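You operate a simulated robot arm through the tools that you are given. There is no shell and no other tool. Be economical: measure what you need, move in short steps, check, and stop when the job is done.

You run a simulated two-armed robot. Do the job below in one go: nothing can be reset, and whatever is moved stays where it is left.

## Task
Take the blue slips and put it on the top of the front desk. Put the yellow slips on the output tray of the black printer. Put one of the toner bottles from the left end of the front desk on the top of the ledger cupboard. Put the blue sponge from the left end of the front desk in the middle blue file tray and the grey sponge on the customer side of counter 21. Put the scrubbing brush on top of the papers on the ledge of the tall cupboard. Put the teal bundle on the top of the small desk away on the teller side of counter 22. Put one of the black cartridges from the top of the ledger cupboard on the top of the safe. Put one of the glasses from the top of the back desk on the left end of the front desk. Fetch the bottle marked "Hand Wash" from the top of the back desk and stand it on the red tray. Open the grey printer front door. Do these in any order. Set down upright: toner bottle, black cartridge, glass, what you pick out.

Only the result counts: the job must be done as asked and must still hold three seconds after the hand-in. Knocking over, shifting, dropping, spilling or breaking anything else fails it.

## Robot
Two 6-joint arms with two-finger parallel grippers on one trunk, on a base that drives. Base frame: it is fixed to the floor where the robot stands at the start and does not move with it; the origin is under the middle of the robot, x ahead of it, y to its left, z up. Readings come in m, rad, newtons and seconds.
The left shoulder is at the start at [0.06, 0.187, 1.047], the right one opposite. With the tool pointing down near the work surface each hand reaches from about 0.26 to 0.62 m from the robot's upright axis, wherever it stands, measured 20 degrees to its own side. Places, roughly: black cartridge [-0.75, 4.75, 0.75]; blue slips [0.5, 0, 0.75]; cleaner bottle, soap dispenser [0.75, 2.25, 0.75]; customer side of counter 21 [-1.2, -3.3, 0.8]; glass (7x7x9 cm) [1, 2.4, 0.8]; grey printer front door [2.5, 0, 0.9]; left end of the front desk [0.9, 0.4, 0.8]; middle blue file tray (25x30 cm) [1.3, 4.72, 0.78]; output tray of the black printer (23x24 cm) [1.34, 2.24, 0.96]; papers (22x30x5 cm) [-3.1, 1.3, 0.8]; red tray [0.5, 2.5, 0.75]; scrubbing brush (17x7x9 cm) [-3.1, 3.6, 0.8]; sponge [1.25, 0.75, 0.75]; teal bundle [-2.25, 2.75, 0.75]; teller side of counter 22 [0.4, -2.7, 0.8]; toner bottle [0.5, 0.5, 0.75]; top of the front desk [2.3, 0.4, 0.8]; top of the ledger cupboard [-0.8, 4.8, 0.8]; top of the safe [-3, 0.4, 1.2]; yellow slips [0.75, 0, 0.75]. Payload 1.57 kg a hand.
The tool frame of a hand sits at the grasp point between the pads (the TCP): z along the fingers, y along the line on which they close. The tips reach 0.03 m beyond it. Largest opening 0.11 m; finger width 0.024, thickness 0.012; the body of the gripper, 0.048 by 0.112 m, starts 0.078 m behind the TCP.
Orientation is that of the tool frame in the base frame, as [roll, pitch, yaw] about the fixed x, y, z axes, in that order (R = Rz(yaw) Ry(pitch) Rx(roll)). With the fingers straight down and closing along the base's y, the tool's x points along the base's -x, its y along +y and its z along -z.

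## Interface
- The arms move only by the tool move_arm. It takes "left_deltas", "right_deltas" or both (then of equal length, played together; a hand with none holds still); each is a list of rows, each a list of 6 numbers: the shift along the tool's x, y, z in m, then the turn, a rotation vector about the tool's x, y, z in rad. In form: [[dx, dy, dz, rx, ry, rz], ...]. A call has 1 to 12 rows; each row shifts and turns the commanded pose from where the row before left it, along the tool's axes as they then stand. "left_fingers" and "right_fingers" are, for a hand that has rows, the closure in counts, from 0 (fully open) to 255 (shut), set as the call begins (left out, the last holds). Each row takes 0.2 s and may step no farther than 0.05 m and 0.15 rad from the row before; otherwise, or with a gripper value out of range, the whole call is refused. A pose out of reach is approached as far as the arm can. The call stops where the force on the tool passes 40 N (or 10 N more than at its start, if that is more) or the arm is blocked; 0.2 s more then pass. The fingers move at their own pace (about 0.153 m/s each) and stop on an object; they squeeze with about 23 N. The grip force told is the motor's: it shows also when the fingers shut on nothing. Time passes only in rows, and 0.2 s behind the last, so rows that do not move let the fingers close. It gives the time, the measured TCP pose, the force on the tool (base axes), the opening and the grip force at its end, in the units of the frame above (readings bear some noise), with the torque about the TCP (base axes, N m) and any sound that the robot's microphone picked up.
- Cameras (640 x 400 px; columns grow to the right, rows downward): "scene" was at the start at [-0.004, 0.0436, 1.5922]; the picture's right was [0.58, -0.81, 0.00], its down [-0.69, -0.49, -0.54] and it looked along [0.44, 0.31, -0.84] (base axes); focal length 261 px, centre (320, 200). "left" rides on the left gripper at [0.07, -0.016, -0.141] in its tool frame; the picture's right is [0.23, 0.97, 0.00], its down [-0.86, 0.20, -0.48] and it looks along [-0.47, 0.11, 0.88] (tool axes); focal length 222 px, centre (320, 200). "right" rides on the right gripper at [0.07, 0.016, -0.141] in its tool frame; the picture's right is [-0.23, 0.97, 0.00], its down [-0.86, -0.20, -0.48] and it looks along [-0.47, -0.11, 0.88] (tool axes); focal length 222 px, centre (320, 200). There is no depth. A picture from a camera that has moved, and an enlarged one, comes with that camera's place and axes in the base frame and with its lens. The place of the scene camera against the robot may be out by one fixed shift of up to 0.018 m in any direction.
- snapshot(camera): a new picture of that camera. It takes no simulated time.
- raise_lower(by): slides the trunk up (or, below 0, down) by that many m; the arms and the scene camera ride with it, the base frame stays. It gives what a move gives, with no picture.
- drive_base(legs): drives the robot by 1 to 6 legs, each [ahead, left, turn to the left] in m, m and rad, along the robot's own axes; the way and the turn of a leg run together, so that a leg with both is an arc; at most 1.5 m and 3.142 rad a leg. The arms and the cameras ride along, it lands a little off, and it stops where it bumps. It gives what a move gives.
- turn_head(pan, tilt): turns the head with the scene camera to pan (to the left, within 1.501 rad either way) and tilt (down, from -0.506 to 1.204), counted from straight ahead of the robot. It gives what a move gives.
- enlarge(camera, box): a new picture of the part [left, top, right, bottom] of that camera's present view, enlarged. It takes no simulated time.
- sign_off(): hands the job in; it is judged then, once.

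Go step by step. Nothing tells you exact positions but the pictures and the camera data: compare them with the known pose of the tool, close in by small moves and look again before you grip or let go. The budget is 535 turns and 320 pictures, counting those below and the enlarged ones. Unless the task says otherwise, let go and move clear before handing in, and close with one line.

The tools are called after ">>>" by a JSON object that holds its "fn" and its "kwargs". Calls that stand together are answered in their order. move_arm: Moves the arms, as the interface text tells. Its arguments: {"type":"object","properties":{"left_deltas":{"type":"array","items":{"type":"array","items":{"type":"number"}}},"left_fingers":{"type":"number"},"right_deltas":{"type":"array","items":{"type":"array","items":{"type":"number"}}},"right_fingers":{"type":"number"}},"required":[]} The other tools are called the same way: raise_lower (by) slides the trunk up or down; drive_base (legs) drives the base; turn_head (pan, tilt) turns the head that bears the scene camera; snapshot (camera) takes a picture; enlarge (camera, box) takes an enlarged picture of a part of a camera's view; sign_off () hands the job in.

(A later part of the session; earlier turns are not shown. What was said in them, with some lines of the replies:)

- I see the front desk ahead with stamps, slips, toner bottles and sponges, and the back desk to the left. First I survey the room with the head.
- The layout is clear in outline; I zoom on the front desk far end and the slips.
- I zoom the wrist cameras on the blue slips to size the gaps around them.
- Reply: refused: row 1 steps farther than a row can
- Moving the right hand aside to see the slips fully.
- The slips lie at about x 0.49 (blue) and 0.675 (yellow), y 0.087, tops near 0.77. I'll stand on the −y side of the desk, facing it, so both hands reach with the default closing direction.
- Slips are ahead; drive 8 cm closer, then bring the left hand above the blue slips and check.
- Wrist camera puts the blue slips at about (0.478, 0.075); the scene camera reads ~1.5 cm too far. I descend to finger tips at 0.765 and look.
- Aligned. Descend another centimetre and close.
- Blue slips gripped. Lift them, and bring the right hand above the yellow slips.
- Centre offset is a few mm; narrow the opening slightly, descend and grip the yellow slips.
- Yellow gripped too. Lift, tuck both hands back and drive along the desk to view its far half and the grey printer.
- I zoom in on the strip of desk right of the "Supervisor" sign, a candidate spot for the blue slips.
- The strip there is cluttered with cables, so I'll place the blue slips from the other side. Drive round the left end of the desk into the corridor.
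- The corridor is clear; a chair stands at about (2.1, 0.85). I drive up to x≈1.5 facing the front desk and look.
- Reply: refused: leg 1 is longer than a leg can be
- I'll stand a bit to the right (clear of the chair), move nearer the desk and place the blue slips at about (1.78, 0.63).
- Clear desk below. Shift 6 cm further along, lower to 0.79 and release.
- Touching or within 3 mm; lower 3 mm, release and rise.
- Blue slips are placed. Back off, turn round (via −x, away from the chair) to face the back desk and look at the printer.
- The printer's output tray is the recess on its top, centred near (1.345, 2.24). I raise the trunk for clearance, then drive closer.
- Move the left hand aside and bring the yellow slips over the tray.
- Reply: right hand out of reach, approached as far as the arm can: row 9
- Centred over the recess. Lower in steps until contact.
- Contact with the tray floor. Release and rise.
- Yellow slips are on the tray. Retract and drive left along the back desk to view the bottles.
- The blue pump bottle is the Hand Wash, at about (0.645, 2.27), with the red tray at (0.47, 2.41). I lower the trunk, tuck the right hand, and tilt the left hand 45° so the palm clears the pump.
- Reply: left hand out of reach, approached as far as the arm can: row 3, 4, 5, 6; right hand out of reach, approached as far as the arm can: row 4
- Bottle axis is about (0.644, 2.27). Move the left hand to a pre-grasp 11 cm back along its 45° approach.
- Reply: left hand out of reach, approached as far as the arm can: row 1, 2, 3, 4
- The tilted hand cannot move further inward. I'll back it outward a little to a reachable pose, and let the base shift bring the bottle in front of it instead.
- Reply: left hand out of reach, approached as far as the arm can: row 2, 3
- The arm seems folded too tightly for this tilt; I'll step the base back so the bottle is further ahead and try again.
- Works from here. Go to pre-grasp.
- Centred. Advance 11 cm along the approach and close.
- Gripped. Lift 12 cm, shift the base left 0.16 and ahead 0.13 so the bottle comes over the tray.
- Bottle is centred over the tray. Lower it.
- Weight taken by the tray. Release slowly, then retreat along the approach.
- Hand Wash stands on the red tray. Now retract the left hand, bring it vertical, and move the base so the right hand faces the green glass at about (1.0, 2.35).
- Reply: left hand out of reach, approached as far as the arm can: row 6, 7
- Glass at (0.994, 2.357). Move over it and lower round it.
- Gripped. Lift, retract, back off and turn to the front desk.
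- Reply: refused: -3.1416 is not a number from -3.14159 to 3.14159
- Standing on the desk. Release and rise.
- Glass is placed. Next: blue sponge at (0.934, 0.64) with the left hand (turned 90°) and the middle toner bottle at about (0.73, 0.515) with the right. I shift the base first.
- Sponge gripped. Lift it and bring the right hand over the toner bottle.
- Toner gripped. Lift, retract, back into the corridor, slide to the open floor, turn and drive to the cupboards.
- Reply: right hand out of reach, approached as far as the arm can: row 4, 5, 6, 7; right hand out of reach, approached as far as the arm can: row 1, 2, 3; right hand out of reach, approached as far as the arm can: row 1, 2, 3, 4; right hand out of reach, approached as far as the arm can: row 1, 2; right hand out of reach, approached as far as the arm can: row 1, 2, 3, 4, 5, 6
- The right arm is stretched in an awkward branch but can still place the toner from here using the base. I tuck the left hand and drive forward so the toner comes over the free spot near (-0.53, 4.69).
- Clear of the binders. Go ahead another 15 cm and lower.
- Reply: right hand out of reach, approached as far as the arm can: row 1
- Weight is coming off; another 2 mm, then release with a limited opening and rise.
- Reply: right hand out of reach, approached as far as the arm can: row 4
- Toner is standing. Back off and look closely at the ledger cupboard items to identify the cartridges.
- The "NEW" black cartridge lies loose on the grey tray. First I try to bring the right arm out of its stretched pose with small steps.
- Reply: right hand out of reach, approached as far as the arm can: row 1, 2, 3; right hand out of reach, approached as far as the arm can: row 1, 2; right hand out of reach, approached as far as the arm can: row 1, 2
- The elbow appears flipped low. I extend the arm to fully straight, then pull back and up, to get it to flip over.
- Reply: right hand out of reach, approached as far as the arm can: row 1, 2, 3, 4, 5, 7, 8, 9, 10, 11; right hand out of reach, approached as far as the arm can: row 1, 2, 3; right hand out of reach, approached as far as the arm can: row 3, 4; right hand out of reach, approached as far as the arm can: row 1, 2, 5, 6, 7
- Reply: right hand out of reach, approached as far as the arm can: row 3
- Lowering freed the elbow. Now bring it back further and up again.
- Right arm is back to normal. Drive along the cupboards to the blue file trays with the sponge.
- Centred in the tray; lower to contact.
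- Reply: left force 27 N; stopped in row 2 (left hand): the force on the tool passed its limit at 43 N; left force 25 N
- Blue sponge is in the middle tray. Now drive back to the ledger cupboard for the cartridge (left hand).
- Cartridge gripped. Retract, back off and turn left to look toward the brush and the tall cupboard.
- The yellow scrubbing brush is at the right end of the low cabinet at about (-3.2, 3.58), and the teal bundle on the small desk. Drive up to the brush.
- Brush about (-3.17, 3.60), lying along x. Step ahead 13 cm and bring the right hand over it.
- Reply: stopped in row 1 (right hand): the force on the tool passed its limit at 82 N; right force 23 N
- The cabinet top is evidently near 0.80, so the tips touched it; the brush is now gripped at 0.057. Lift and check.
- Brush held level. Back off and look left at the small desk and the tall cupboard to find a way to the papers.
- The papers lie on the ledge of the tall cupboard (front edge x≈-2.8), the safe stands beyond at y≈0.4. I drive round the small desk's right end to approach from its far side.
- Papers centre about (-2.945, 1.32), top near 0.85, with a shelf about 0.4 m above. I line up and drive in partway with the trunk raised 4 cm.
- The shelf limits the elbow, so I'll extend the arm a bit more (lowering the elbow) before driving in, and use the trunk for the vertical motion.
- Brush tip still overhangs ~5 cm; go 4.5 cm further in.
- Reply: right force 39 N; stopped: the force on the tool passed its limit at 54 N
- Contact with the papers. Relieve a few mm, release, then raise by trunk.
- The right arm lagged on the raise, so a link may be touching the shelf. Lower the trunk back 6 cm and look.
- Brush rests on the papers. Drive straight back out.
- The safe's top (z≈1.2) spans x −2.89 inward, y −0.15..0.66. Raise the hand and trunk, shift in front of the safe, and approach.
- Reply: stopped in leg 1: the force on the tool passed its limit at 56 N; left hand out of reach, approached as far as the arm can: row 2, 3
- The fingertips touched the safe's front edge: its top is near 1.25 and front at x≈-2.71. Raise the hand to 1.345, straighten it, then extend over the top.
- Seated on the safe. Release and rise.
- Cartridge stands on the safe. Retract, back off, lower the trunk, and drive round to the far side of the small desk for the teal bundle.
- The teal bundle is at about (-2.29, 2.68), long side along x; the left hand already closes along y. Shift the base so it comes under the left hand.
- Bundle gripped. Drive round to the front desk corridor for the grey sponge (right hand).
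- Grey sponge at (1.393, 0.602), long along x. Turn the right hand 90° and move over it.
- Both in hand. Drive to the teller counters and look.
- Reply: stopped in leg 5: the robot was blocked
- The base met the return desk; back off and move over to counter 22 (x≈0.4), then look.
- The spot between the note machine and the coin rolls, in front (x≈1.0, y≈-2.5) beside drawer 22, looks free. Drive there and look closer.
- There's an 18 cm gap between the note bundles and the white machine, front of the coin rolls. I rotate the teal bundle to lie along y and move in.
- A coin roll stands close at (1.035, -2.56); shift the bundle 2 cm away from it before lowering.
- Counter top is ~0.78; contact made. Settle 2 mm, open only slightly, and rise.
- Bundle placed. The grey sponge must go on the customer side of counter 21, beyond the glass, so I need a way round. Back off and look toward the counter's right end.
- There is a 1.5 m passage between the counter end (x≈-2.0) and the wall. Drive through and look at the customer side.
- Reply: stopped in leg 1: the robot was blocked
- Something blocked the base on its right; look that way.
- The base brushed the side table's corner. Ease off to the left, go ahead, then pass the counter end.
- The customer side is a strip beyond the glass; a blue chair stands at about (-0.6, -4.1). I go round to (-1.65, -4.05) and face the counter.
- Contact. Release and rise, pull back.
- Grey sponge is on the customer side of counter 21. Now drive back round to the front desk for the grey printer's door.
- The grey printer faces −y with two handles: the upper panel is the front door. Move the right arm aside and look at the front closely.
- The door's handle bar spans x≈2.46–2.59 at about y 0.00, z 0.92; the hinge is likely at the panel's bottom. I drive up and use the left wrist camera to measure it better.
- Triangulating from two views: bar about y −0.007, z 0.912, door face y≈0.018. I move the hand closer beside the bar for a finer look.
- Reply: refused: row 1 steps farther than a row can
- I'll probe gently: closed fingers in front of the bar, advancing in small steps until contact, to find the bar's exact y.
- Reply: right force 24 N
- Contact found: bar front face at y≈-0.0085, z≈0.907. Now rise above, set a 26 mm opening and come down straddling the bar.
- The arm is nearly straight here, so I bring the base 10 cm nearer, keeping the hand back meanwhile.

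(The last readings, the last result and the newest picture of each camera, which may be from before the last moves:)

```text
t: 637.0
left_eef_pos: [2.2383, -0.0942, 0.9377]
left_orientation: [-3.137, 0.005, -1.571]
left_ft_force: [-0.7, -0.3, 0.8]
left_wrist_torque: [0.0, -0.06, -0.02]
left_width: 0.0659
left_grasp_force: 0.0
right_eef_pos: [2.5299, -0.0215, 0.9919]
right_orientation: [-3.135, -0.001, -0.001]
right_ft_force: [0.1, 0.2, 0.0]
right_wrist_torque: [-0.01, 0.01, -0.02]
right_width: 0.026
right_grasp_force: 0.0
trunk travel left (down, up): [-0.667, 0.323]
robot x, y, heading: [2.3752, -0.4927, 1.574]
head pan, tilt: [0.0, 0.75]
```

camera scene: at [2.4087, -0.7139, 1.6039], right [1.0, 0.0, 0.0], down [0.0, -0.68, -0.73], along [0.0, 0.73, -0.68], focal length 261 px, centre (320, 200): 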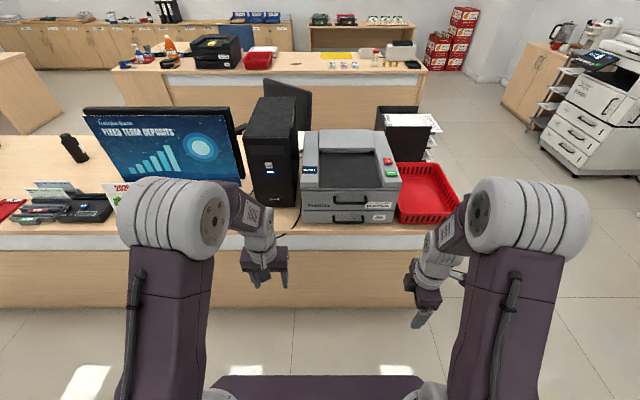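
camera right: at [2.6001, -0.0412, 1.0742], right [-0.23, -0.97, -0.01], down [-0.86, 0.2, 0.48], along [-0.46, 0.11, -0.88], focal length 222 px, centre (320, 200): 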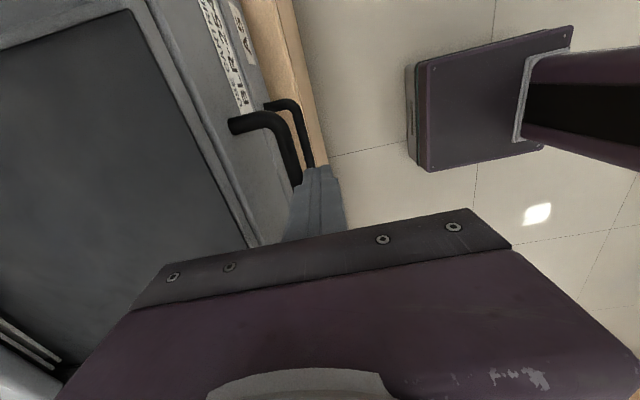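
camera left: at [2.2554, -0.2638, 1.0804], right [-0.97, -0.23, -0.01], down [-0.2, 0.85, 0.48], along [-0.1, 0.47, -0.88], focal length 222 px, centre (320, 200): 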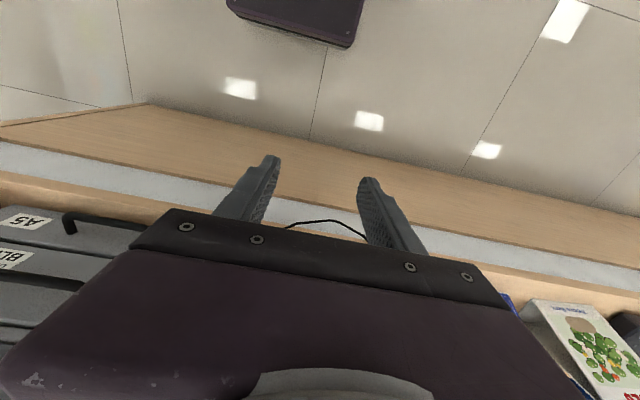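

>>> {"fn": "move_arm", "kwargs": {"right_deltas": [[0, -0.016, 0, 0, 0, 0], [0, 0, 0.03, 0, 0, 0], [0, 0, 0.012, 0, 0, 0]]}}

>>> {"fn": "enlarge", "kwargs": {"camera": "right", "box": [180, 80, 380, 230]}}

```text
t: 637.8
left_eef_pos: [2.2393, -0.0941, 0.938]
left_orientation: [-3.136, 0.003, -1.571]
left_ft_force: [0.0, 0.2, -0.3]
left_wrist_torque: [0.0, 0.04, -0.02]
left_width: 0.0661
left_grasp_force: 0.0
right_eef_pos: [2.5303, -0.0074, 0.9505]
right_orientation: [-3.137, -0.003, 0.0]
right_ft_force: [-0.5, 1.0, 0.0]
right_wrist_torque: [0.0, 0.0, 0.02]
right_width: 0.026
right_grasp_force: 0.1
trunk travel left (down, up): [-0.667, 0.323]
robot x, y, heading: [2.3732, -0.4928, 1.566]
head pan, tilt: [0.0, 0.75]
```

```text
2.67 times, centred on (280, 155) of right
camera zoom: at [2.6003, -0.0248, 1.0916], right [-0.23, -0.97, -0.01], down [-0.86, 0.2, 0.48], along [-0.46, 0.11, -0.88], focal length 592 px, centre (427, 320)
```

zoom: 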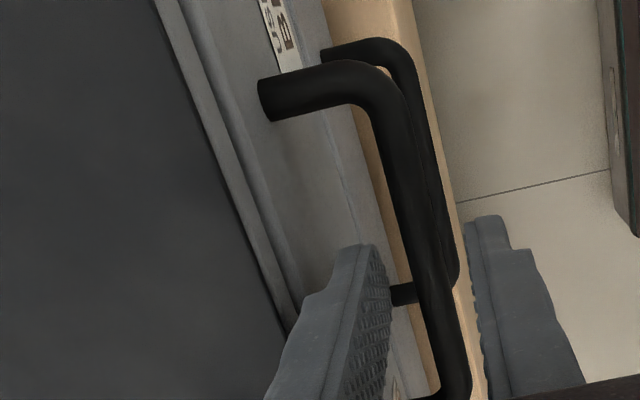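

The bar sits between the fingers with the rear finger in the gap. Lower 3 cm.

>>> {"fn": "move_arm", "kwargs": {"right_deltas": [[0, 0, 0.012, 0, 0, 0], [0, 0, 0.01, 0, 0, 0], [0, 0, 0.01, 0, 0, 0]]}}

>>> {"fn": "enlarge", "kwargs": {"camera": "right", "box": [180, 80, 380, 230]}}

```text
t: 638.6
left_eef_pos: [2.2384, -0.094, 0.938]
left_orientation: [-3.136, 0.002, -1.57]
left_ft_force: [0.5, 0.3, -0.8]
left_wrist_torque: [0.03, -0.01, -0.01]
left_width: 0.0659
left_grasp_force: 0.0
right_eef_pos: [2.5302, -0.0052, 0.9189]
right_orientation: [-3.136, -0.002, 0.001]
right_ft_force: [0.2, 0.4, -0.1]
right_wrist_torque: [-0.01, 0.03, -0.02]
right_width: 0.0258
right_grasp_force: 0.1
trunk travel left (down, up): [-0.667, 0.323]
robot x, y, heading: [2.3745, -0.4893, 1.572]
head pan, tilt: [0.0, 0.75]
```

```text
2.67 times, centred on (280, 155) of right
camera zoom: at [2.5997, -0.0233, 1.0609], right [-0.23, -0.97, -0.01], down [-0.86, 0.2, 0.48], along [-0.47, 0.11, -0.88], focal length 592 px, centre (427, 320)
```

zoom: 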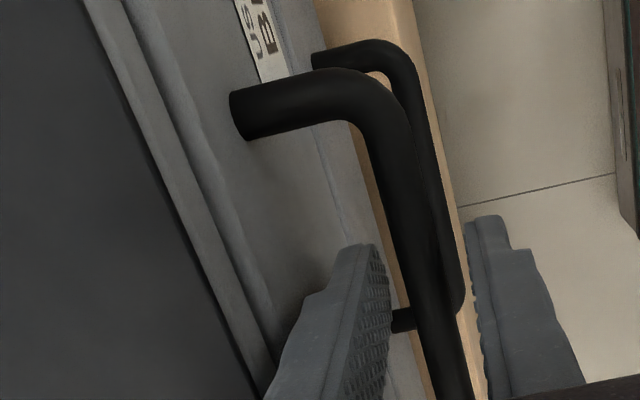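

Straddled without contact. Narrow the fingers a little and pull gently to find how the door moves.

>>> {"fn": "move_arm", "kwargs": {"right_deltas": [[0, 0, 0, 0, 0, 0], [0, 0.006, 0, 0, 0, 0], [0, 0.005, 0.002, 0, 0, 0]], "right_fingers": 213}}

>>> {"fn": "move_arm", "kwargs": {"right_deltas": [[0, 0.006, 0.003, 0, 0, 0], [0, 0.005, 0.003, 0, 0, 0]]}}

>>> {"fn": "enlarge", "kwargs": {"camera": "right", "box": [130, 60, 370, 230]}}

```text
t: 639.4
left_eef_pos: [2.239, -0.0934, 0.9385]
left_orientation: [-3.137, 0.003, -1.57]
left_ft_force: [-0.2, 0.5, -0.4]
left_wrist_torque: [-0.01, 0.0, -0.01]
left_width: 0.0661
left_grasp_force: 0.0
right_eef_pos: [2.5294, -0.0173, 0.916]
right_orientation: [-3.137, -0.002, 0.001]
right_ft_force: [-0.1, 0.3, -0.2]
right_wrist_torque: [0.04, 0.01, 0.05]
right_width: 0.0195
right_grasp_force: 0.2
trunk travel left (down, up): [-0.667, 0.323]
robot x, y, heading: [2.3714, -0.4939, 1.573]
head pan, tilt: [0.0, 0.75]
```

```text
t: 640.0
left_eef_pos: [2.2391, -0.0947, 0.9385]
left_orientation: [-3.136, 0.003, -1.571]
left_ft_force: [0.2, -0.7, 0.2]
left_wrist_torque: [-0.01, 0.0, 0.04]
left_width: 0.066
left_grasp_force: 0.1
right_eef_pos: [2.5295, -0.0278, 0.9104]
right_orientation: [-3.134, -0.001, -0.001]
right_ft_force: [1.6, -0.1, 0.1]
right_wrist_torque: [0.06, -0.01, -0.06]
right_width: 0.0182
right_grasp_force: 0.0
trunk travel left (down, up): [-0.667, 0.323]
robot x, y, heading: [2.3704, -0.4944, 1.567]
head pan, tilt: [0.0, 0.75]
```

```text
2.35 times, centred on (250, 145) of right
camera zoom: at [2.5989, -0.0464, 1.0513], right [-0.23, -0.97, -0.01], down [-0.86, 0.2, 0.48], along [-0.47, 0.11, -0.88], focal length 523 px, centre (485, 329)
```

zoom: 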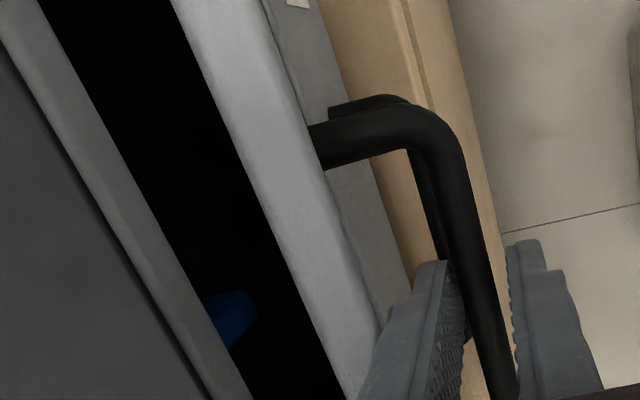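

The door swings out from the top (hinged at the bottom) with hardly any force. Pull a little more, then withdraw upward and see whether it stays.

>>> {"fn": "move_arm", "kwargs": {"right_deltas": [[0, 0.005, 0.005, 0, 0, 0], [0, 0.004, 0.005, 0, 0, 0]]}}

>>> {"fn": "move_arm", "kwargs": {"right_deltas": [[0, 0, -0.02, 0, 0, 0], [0, 0, -0.03, 0, 0, 0], [0, 0, -0.03, 0, 0, 0], [0, 0, -0.02, 0, 0, 0]]}}

>>> {"fn": "snapshot", "kwargs": {"camera": "right"}}

>>> {"fn": "enlarge", "kwargs": {"camera": "scene", "box": [290, 170, 450, 290]}}

```text
t: 640.6
left_eef_pos: [2.2366, -0.0948, 0.9391]
left_orientation: [-3.135, 0.004, -1.571]
left_ft_force: [0.2, 0.8, -0.2]
left_wrist_torque: [-0.01, 0.01, -0.04]
left_width: 0.0659
left_grasp_force: 0.0
right_eef_pos: [2.5285, -0.0296, 0.9072]
right_orientation: [-3.109, 0.001, -0.001]
right_ft_force: [0.8, -3.3, 23.8]
right_wrist_torque: [1.5, -0.19, -0.13]
right_width: 0.0163
right_grasp_force: 0.1
trunk travel left (down, up): [-0.667, 0.323]
robot x, y, heading: [2.3752, -0.492, 1.567]
head pan, tilt: [0.0, 0.75]
stopped in row 2 (right hand): the force on the tool passed its limit at 46 N (the readings are from after the stop); the commanded pose is now the measured one
```

```text
t: 641.6
left_eef_pos: [2.2373, -0.0922, 0.9381]
left_orientation: [-3.137, 0.002, -1.571]
left_ft_force: [0.7, 0.3, 0.0]
left_wrist_torque: [-0.02, 0.0, 0.01]
left_width: 0.066
left_grasp_force: 0.0
right_eef_pos: [2.5287, -0.0318, 1.0029]
right_orientation: [-3.121, 0.001, -0.001]
right_ft_force: [-0.8, 0.4, 0.2]
right_wrist_torque: [-0.01, -0.01, 0.04]
right_width: 0.0182
right_grasp_force: 0.0
trunk travel left (down, up): [-0.667, 0.323]
robot x, y, heading: [2.3714, -0.4932, 1.568]
head pan, tilt: [0.0, 0.75]
```

```text
129 pictures are left
camera right: at [2.5989, -0.0525, 1.1448], right [-0.23, -0.97, -0.02], down [-0.86, 0.19, 0.48], along [-0.47, 0.13, -0.88], focal length 222 px, centre (320, 200)
```

right: 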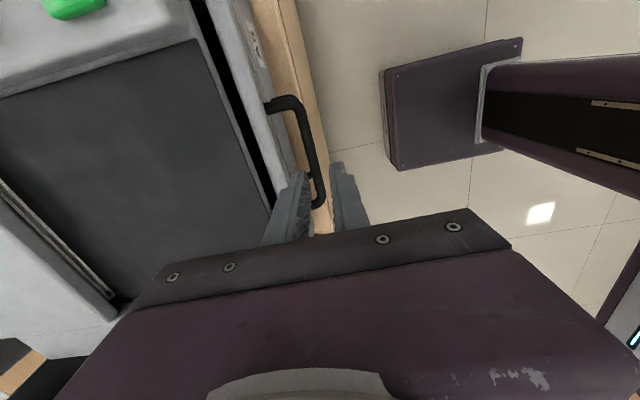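

```text
3.33 times, centred on (370, 230) of scene
camera zoom: at [2.3732, -0.4645, 1.6039], right [1.0, 0.0, 0.0], down [0.0, -0.68, -0.73], along [0.0, 0.73, -0.68], focal length 871 px, centre (153, 100)
```

zoom: 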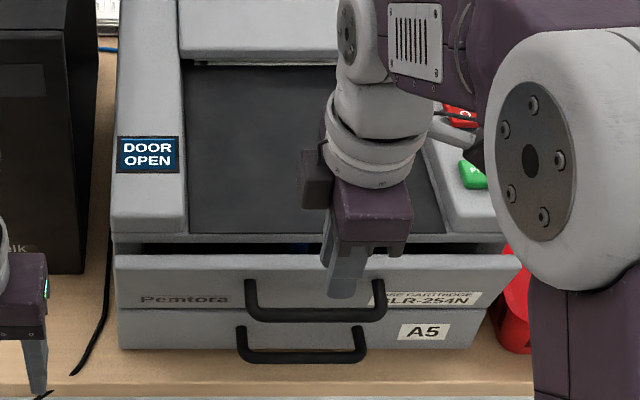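

The display reads "DOOR OPEN", but the door is only ~20° ajar. I'll straddle the bar again and pull it further with the hand kept higher so the palm clears the printer top.

>>> {"fn": "move_arm", "kwargs": {"right_deltas": [[0, 0, 0, 0.018, 0, 0], [0, -0.003, 0.03, 0, 0, 0], [0, 0, 0.03, 0, 0, 0]], "right_fingers": 195}}

>>> {"fn": "enlarge", "kwargs": {"camera": "right", "box": [180, 60, 380, 230]}}

```text
t: 642.5
left_eef_pos: [2.238, -0.0937, 0.9374]
left_orientation: [-3.136, 0.003, -1.571]
left_ft_force: [0.3, -0.2, 0.9]
left_wrist_torque: [-0.01, 0.04, 0.01]
left_width: 0.0662
left_grasp_force: 0.1
right_eef_pos: [2.5306, -0.0265, 0.9418]
right_orientation: [-3.1, -0.001, 0.001]
right_ft_force: [-0.6, -0.4, -0.7]
right_wrist_torque: [0.01, 0.0, 0.05]
right_width: 0.0257
right_grasp_force: 0.1
trunk travel left (down, up): [-0.667, 0.323]
robot x, y, heading: [2.3742, -0.4892, 1.566]
head pan, tilt: [0.0, 0.75]
```

```text
2.35 times, centred on (280, 145) of right
camera zoom: at [2.6001, -0.0507, 1.0828], right [-0.23, -0.97, -0.04], down [-0.86, 0.18, 0.49], along [-0.47, 0.14, -0.87], focal length 523 px, centre (414, 329)
```

zoom: 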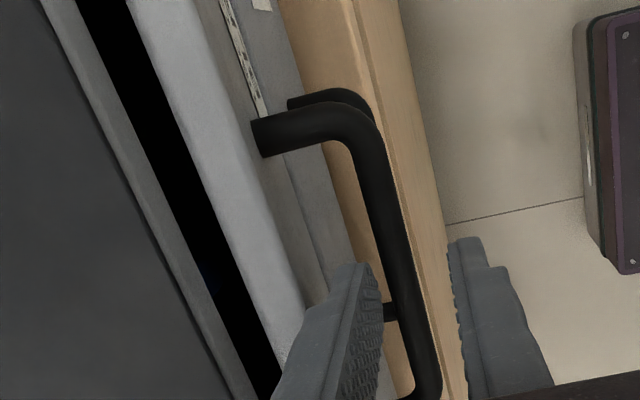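

>>> {"fn": "move_arm", "kwargs": {"right_deltas": [[0, 0, 0.012, 0, 0, 0], [0, 0, 0.012, 0, 0, 0], [0, 0, 0.006, 0, 0, 0]]}}

>>> {"fn": "move_arm", "kwargs": {"right_deltas": [[0, 0.007, 0, 0.03, 0, 0], [0, 0.007, 0, 0.04, 0, 0], [0, 0.006, 0.0, 0.04, 0, 0]]}}

>>> {"fn": "enlarge", "kwargs": {"camera": "right", "box": [180, 60, 380, 230]}}

```text
t: 643.2
left_eef_pos: [2.2374, -0.0946, 0.9379]
left_orientation: [-3.137, 0.005, -1.571]
left_ft_force: [0.5, -0.5, 0.9]
left_wrist_torque: [-0.03, 0.02, 0.01]
left_width: 0.0661
left_grasp_force: 0.0
right_eef_pos: [2.5294, -0.028, 0.9143]
right_orientation: [-3.1, -0.001, 0.0]
right_ft_force: [0.2, 0.5, 0.3]
right_wrist_torque: [0.02, 0.01, -0.03]
right_width: 0.0257
right_grasp_force: 0.1
trunk travel left (down, up): [-0.667, 0.323]
robot x, y, heading: [2.3739, -0.4916, 1.569]
head pan, tilt: [0.0, 0.75]
```

```text
t: 644.0
left_eef_pos: [2.2385, -0.0934, 0.9381]
left_orientation: [-3.138, 0.002, -1.571]
left_ft_force: [0.1, 0.9, -0.2]
left_wrist_torque: [0.0, 0.01, 0.0]
left_width: 0.0659
left_grasp_force: 0.2
right_eef_pos: [2.5292, -0.0442, 0.9126]
right_orientation: [-2.989, -0.001, 0.001]
right_ft_force: [1.0, 3.8, -2.0]
right_wrist_torque: [0.14, 0.04, 0.01]
right_width: 0.0294
right_grasp_force: 1.8
trunk travel left (down, up): [-0.667, 0.323]
robot x, y, heading: [2.3725, -0.4951, 1.57]
head pan, tilt: [0.0, 0.75]
```

```text
2.35 times, centred on (280, 145) of right
camera zoom: at [2.6001, -0.0839, 1.0489], right [-0.23, -0.96, -0.15], down [-0.86, 0.12, 0.5], along [-0.47, 0.24, -0.85], focal length 523 px, centre (414, 329)
```

zoom: 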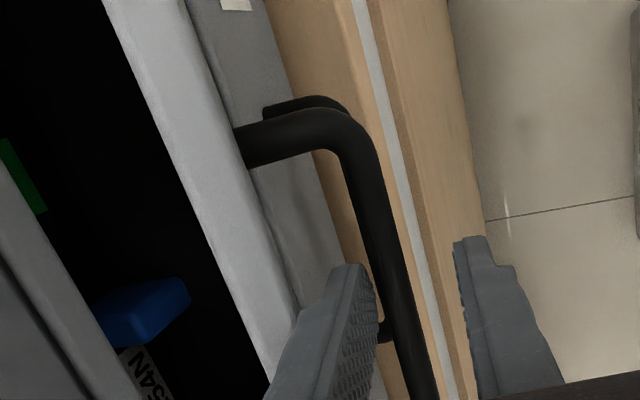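

>>> {"fn": "move_arm", "kwargs": {"right_deltas": [[0, 0.008, 0.005, 0.1, 0, 0], [0, 0.008, 0.006, 0.1, 0, 0], [0, 0.008, 0.006, 0.1, 0, 0]]}}

>>> {"fn": "enlarge", "kwargs": {"camera": "right", "box": [180, 60, 380, 230]}}

```text
t: 644.9
left_eef_pos: [2.2399, -0.0934, 0.9374]
left_orientation: [-3.138, 0.004, -1.57]
left_ft_force: [-0.9, -1.0, 0.2]
left_wrist_torque: [0.01, -0.01, 0.01]
left_width: 0.0659
left_grasp_force: 0.1
right_eef_pos: [2.5138, -0.065, 0.895]
right_orientation: [-2.771, 0.067, 0.021]
right_ft_force: [1.0, -2.1, -0.3]
right_wrist_torque: [-0.01, 0.01, 0.0]
right_width: 0.0244
right_grasp_force: 0.0
right hand out of reach, approached as far as the arm can: row 2, 3
trunk travel left (down, up): [-0.667, 0.323]
robot x, y, heading: [2.3721, -0.4917, 1.57]
head pan, tilt: [0.0, 0.75]
```

```text
2.35 times, centred on (280, 145) of right
camera zoom: at [2.5938, -0.1305, 1.0159], right [-0.23, -0.91, -0.34], down [-0.82, 0.0, 0.57], along [-0.53, 0.41, -0.75], focal length 523 px, centre (414, 329)
```

zoom: 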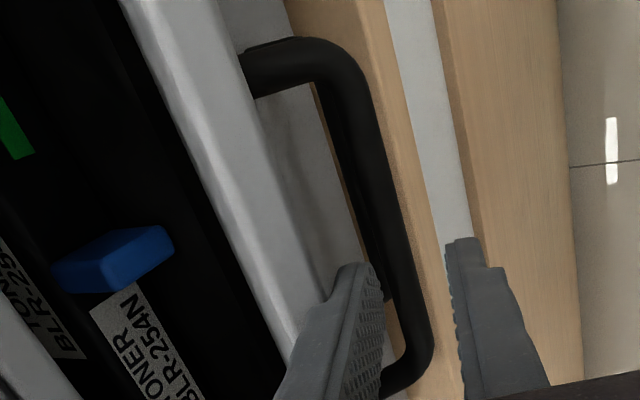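

Door is wide ajar (~45°). Withdraw, straighten the hand, and look.

>>> {"fn": "move_arm", "kwargs": {"right_deltas": [[0, 0, -0.02, 0, 0, 0], [0, 0, -0.03, 0, 0, 0], [0, 0, -0.03, 0, 0, 0], [0, 0.02, -0.02, -0.1, 0, 0], [0, 0, 0, -0.1, 0, 0], [0, 0, 0, -0.1, 0, 0], [0, 0, 0, -0.06, 0, 0]]}}

>>> {"fn": "snapshot", "kwargs": {"camera": "right"}}

>>> {"fn": "enlarge", "kwargs": {"camera": "scene", "box": [290, 170, 450, 290]}}

```text
t: 646.5
left_eef_pos: [2.2381, -0.0928, 0.9382]
left_orientation: [-3.138, 0.004, -1.571]
left_ft_force: [-0.1, -0.4, -1.1]
left_wrist_torque: [-0.01, 0.0, -0.01]
left_width: 0.066
left_grasp_force: 0.0
right_eef_pos: [2.5406, -0.1724, 0.8742]
right_orientation: [-3.047, 0.001, -0.001]
right_ft_force: [-0.6, -0.1, -0.1]
right_wrist_torque: [-0.01, 0.0, 0.04]
right_width: 0.0258
right_grasp_force: 0.1
right hand out of reach, approached as far as the arm can: row 4, 5, 6, 7
trunk travel left (down, up): [-0.667, 0.323]
robot x, y, heading: [2.373, -0.4926, 1.57]
head pan, tilt: [0.0, 0.75]
```

```text
124 pictures are left
camera right: at [2.6107, -0.2037, 1.0136], right [-0.23, -0.97, -0.09], down [-0.85, 0.15, 0.5], along [-0.47, 0.19, -0.86], focal length 222 px, centre (320, 200)
```

right: 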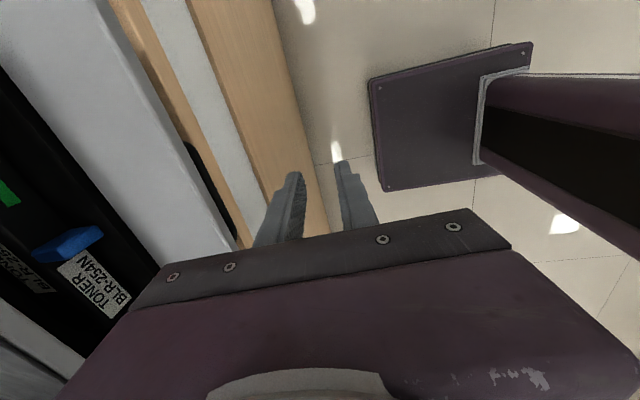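

```text
3.33 times, centred on (370, 230) of scene
camera zoom: at [2.373, -0.4657, 1.6039], right [1.0, 0.0, 0.0], down [0.0, -0.68, -0.73], along [0.0, 0.73, -0.68], focal length 871 px, centre (153, 100)
```

zoom: 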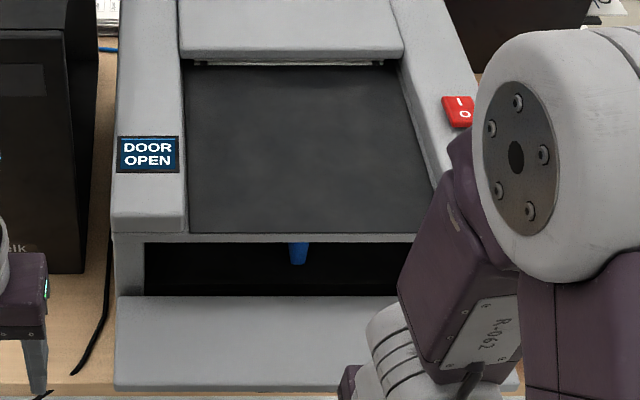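

The door is now lying fully open and the display says "DOOR OPEN". Drive straight back to clear it and check.

>>> {"fn": "drive_base", "kwargs": {"legs": [[-0.45, 0, 0]]}}

>>> {"fn": "turn_head", "kwargs": {"pan": 0.0, "tilt": 0.55}}

>>> {"fn": "snapshot", "kwargs": {"camera": "scene"}}

>>> {"fn": "enlarge", "kwargs": {"camera": "scene", "box": [270, 130, 450, 250]}}

```text
t: 649.1
left_eef_pos: [2.2376, -0.541, 0.9381]
left_orientation: [-3.137, 0.005, -1.57]
left_ft_force: [0.0, 0.3, 0.7]
left_wrist_torque: [-0.01, 0.02, 0.01]
left_width: 0.0661
left_grasp_force: 0.0
right_eef_pos: [2.5398, -0.6191, 0.8756]
right_orientation: [-3.047, -0.002, 0.003]
right_ft_force: [0.6, 0.8, -0.4]
right_wrist_torque: [0.01, 0.0, 0.03]
right_width: 0.0256
right_grasp_force: 0.0
trunk travel left (down, up): [-0.667, 0.323]
robot x, y, heading: [2.3701, -0.9355, 1.574]
head pan, tilt: [0.0, 0.75]
```

```text
t: 649.9
left_eef_pos: [2.2372, -0.5397, 0.939]
left_orientation: [-3.134, 0.001, -1.569]
left_ft_force: [0.4, 0.4, -0.1]
left_wrist_torque: [0.02, -0.01, 0.02]
left_width: 0.066
left_grasp_force: 0.0
right_eef_pos: [2.5407, -0.619, 0.8752]
right_orientation: [-3.046, 0.0, 0.002]
right_ft_force: [1.4, -0.1, 0.3]
right_wrist_torque: [0.03, 0.0, 0.02]
right_width: 0.0255
right_grasp_force: 0.0
trunk travel left (down, up): [-0.667, 0.323]
robot x, y, heading: [2.3762, -0.9382, 1.58]
head pan, tilt: [0.0, 0.55]
```

```text
122 pictures are left
camera scene: at [2.3729, -0.9059, 1.6212], right [1.0, 0.0, 0.0], down [0.0, -0.52, -0.85], along [0.0, 0.85, -0.52], focal length 261 px, centre (320, 200)
```

scene: 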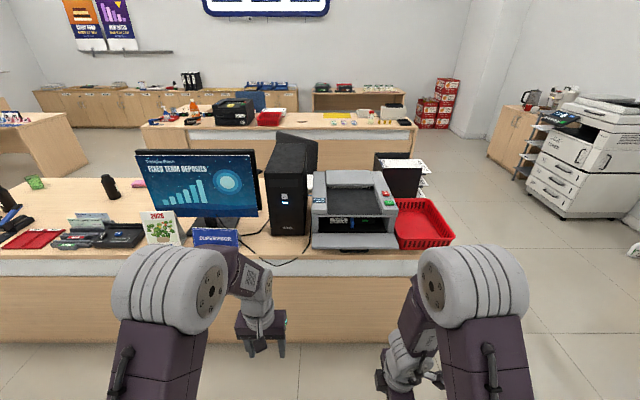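

```text
3.33 times, centred on (360, 190) of scene
camera zoom: at [2.3729, -0.9059, 1.6212], right [1.0, 0.0, 0.0], down [0.0, -0.52, -0.85], along [0.0, 0.85, -0.52], focal length 871 px, centre (187, 233)
```

zoom: 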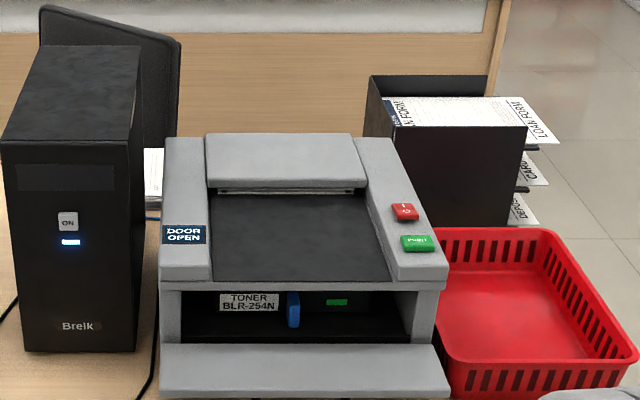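

All eleven parts are done and both hands are clear, so I hand in.

>>> {"fn": "sign_off", "kwargs": {}}

```text
The job is handed in.
```

All eleven parts of the job are done, both hands were clear of everything at hand-in, and the final picture shows the printer door lying open and its display reading "DOOR OPEN". The base bumped the return desk by counter 21 and the side table with the blue cash box. The right arm also touched the shelf above the brush. I saw nothing move.
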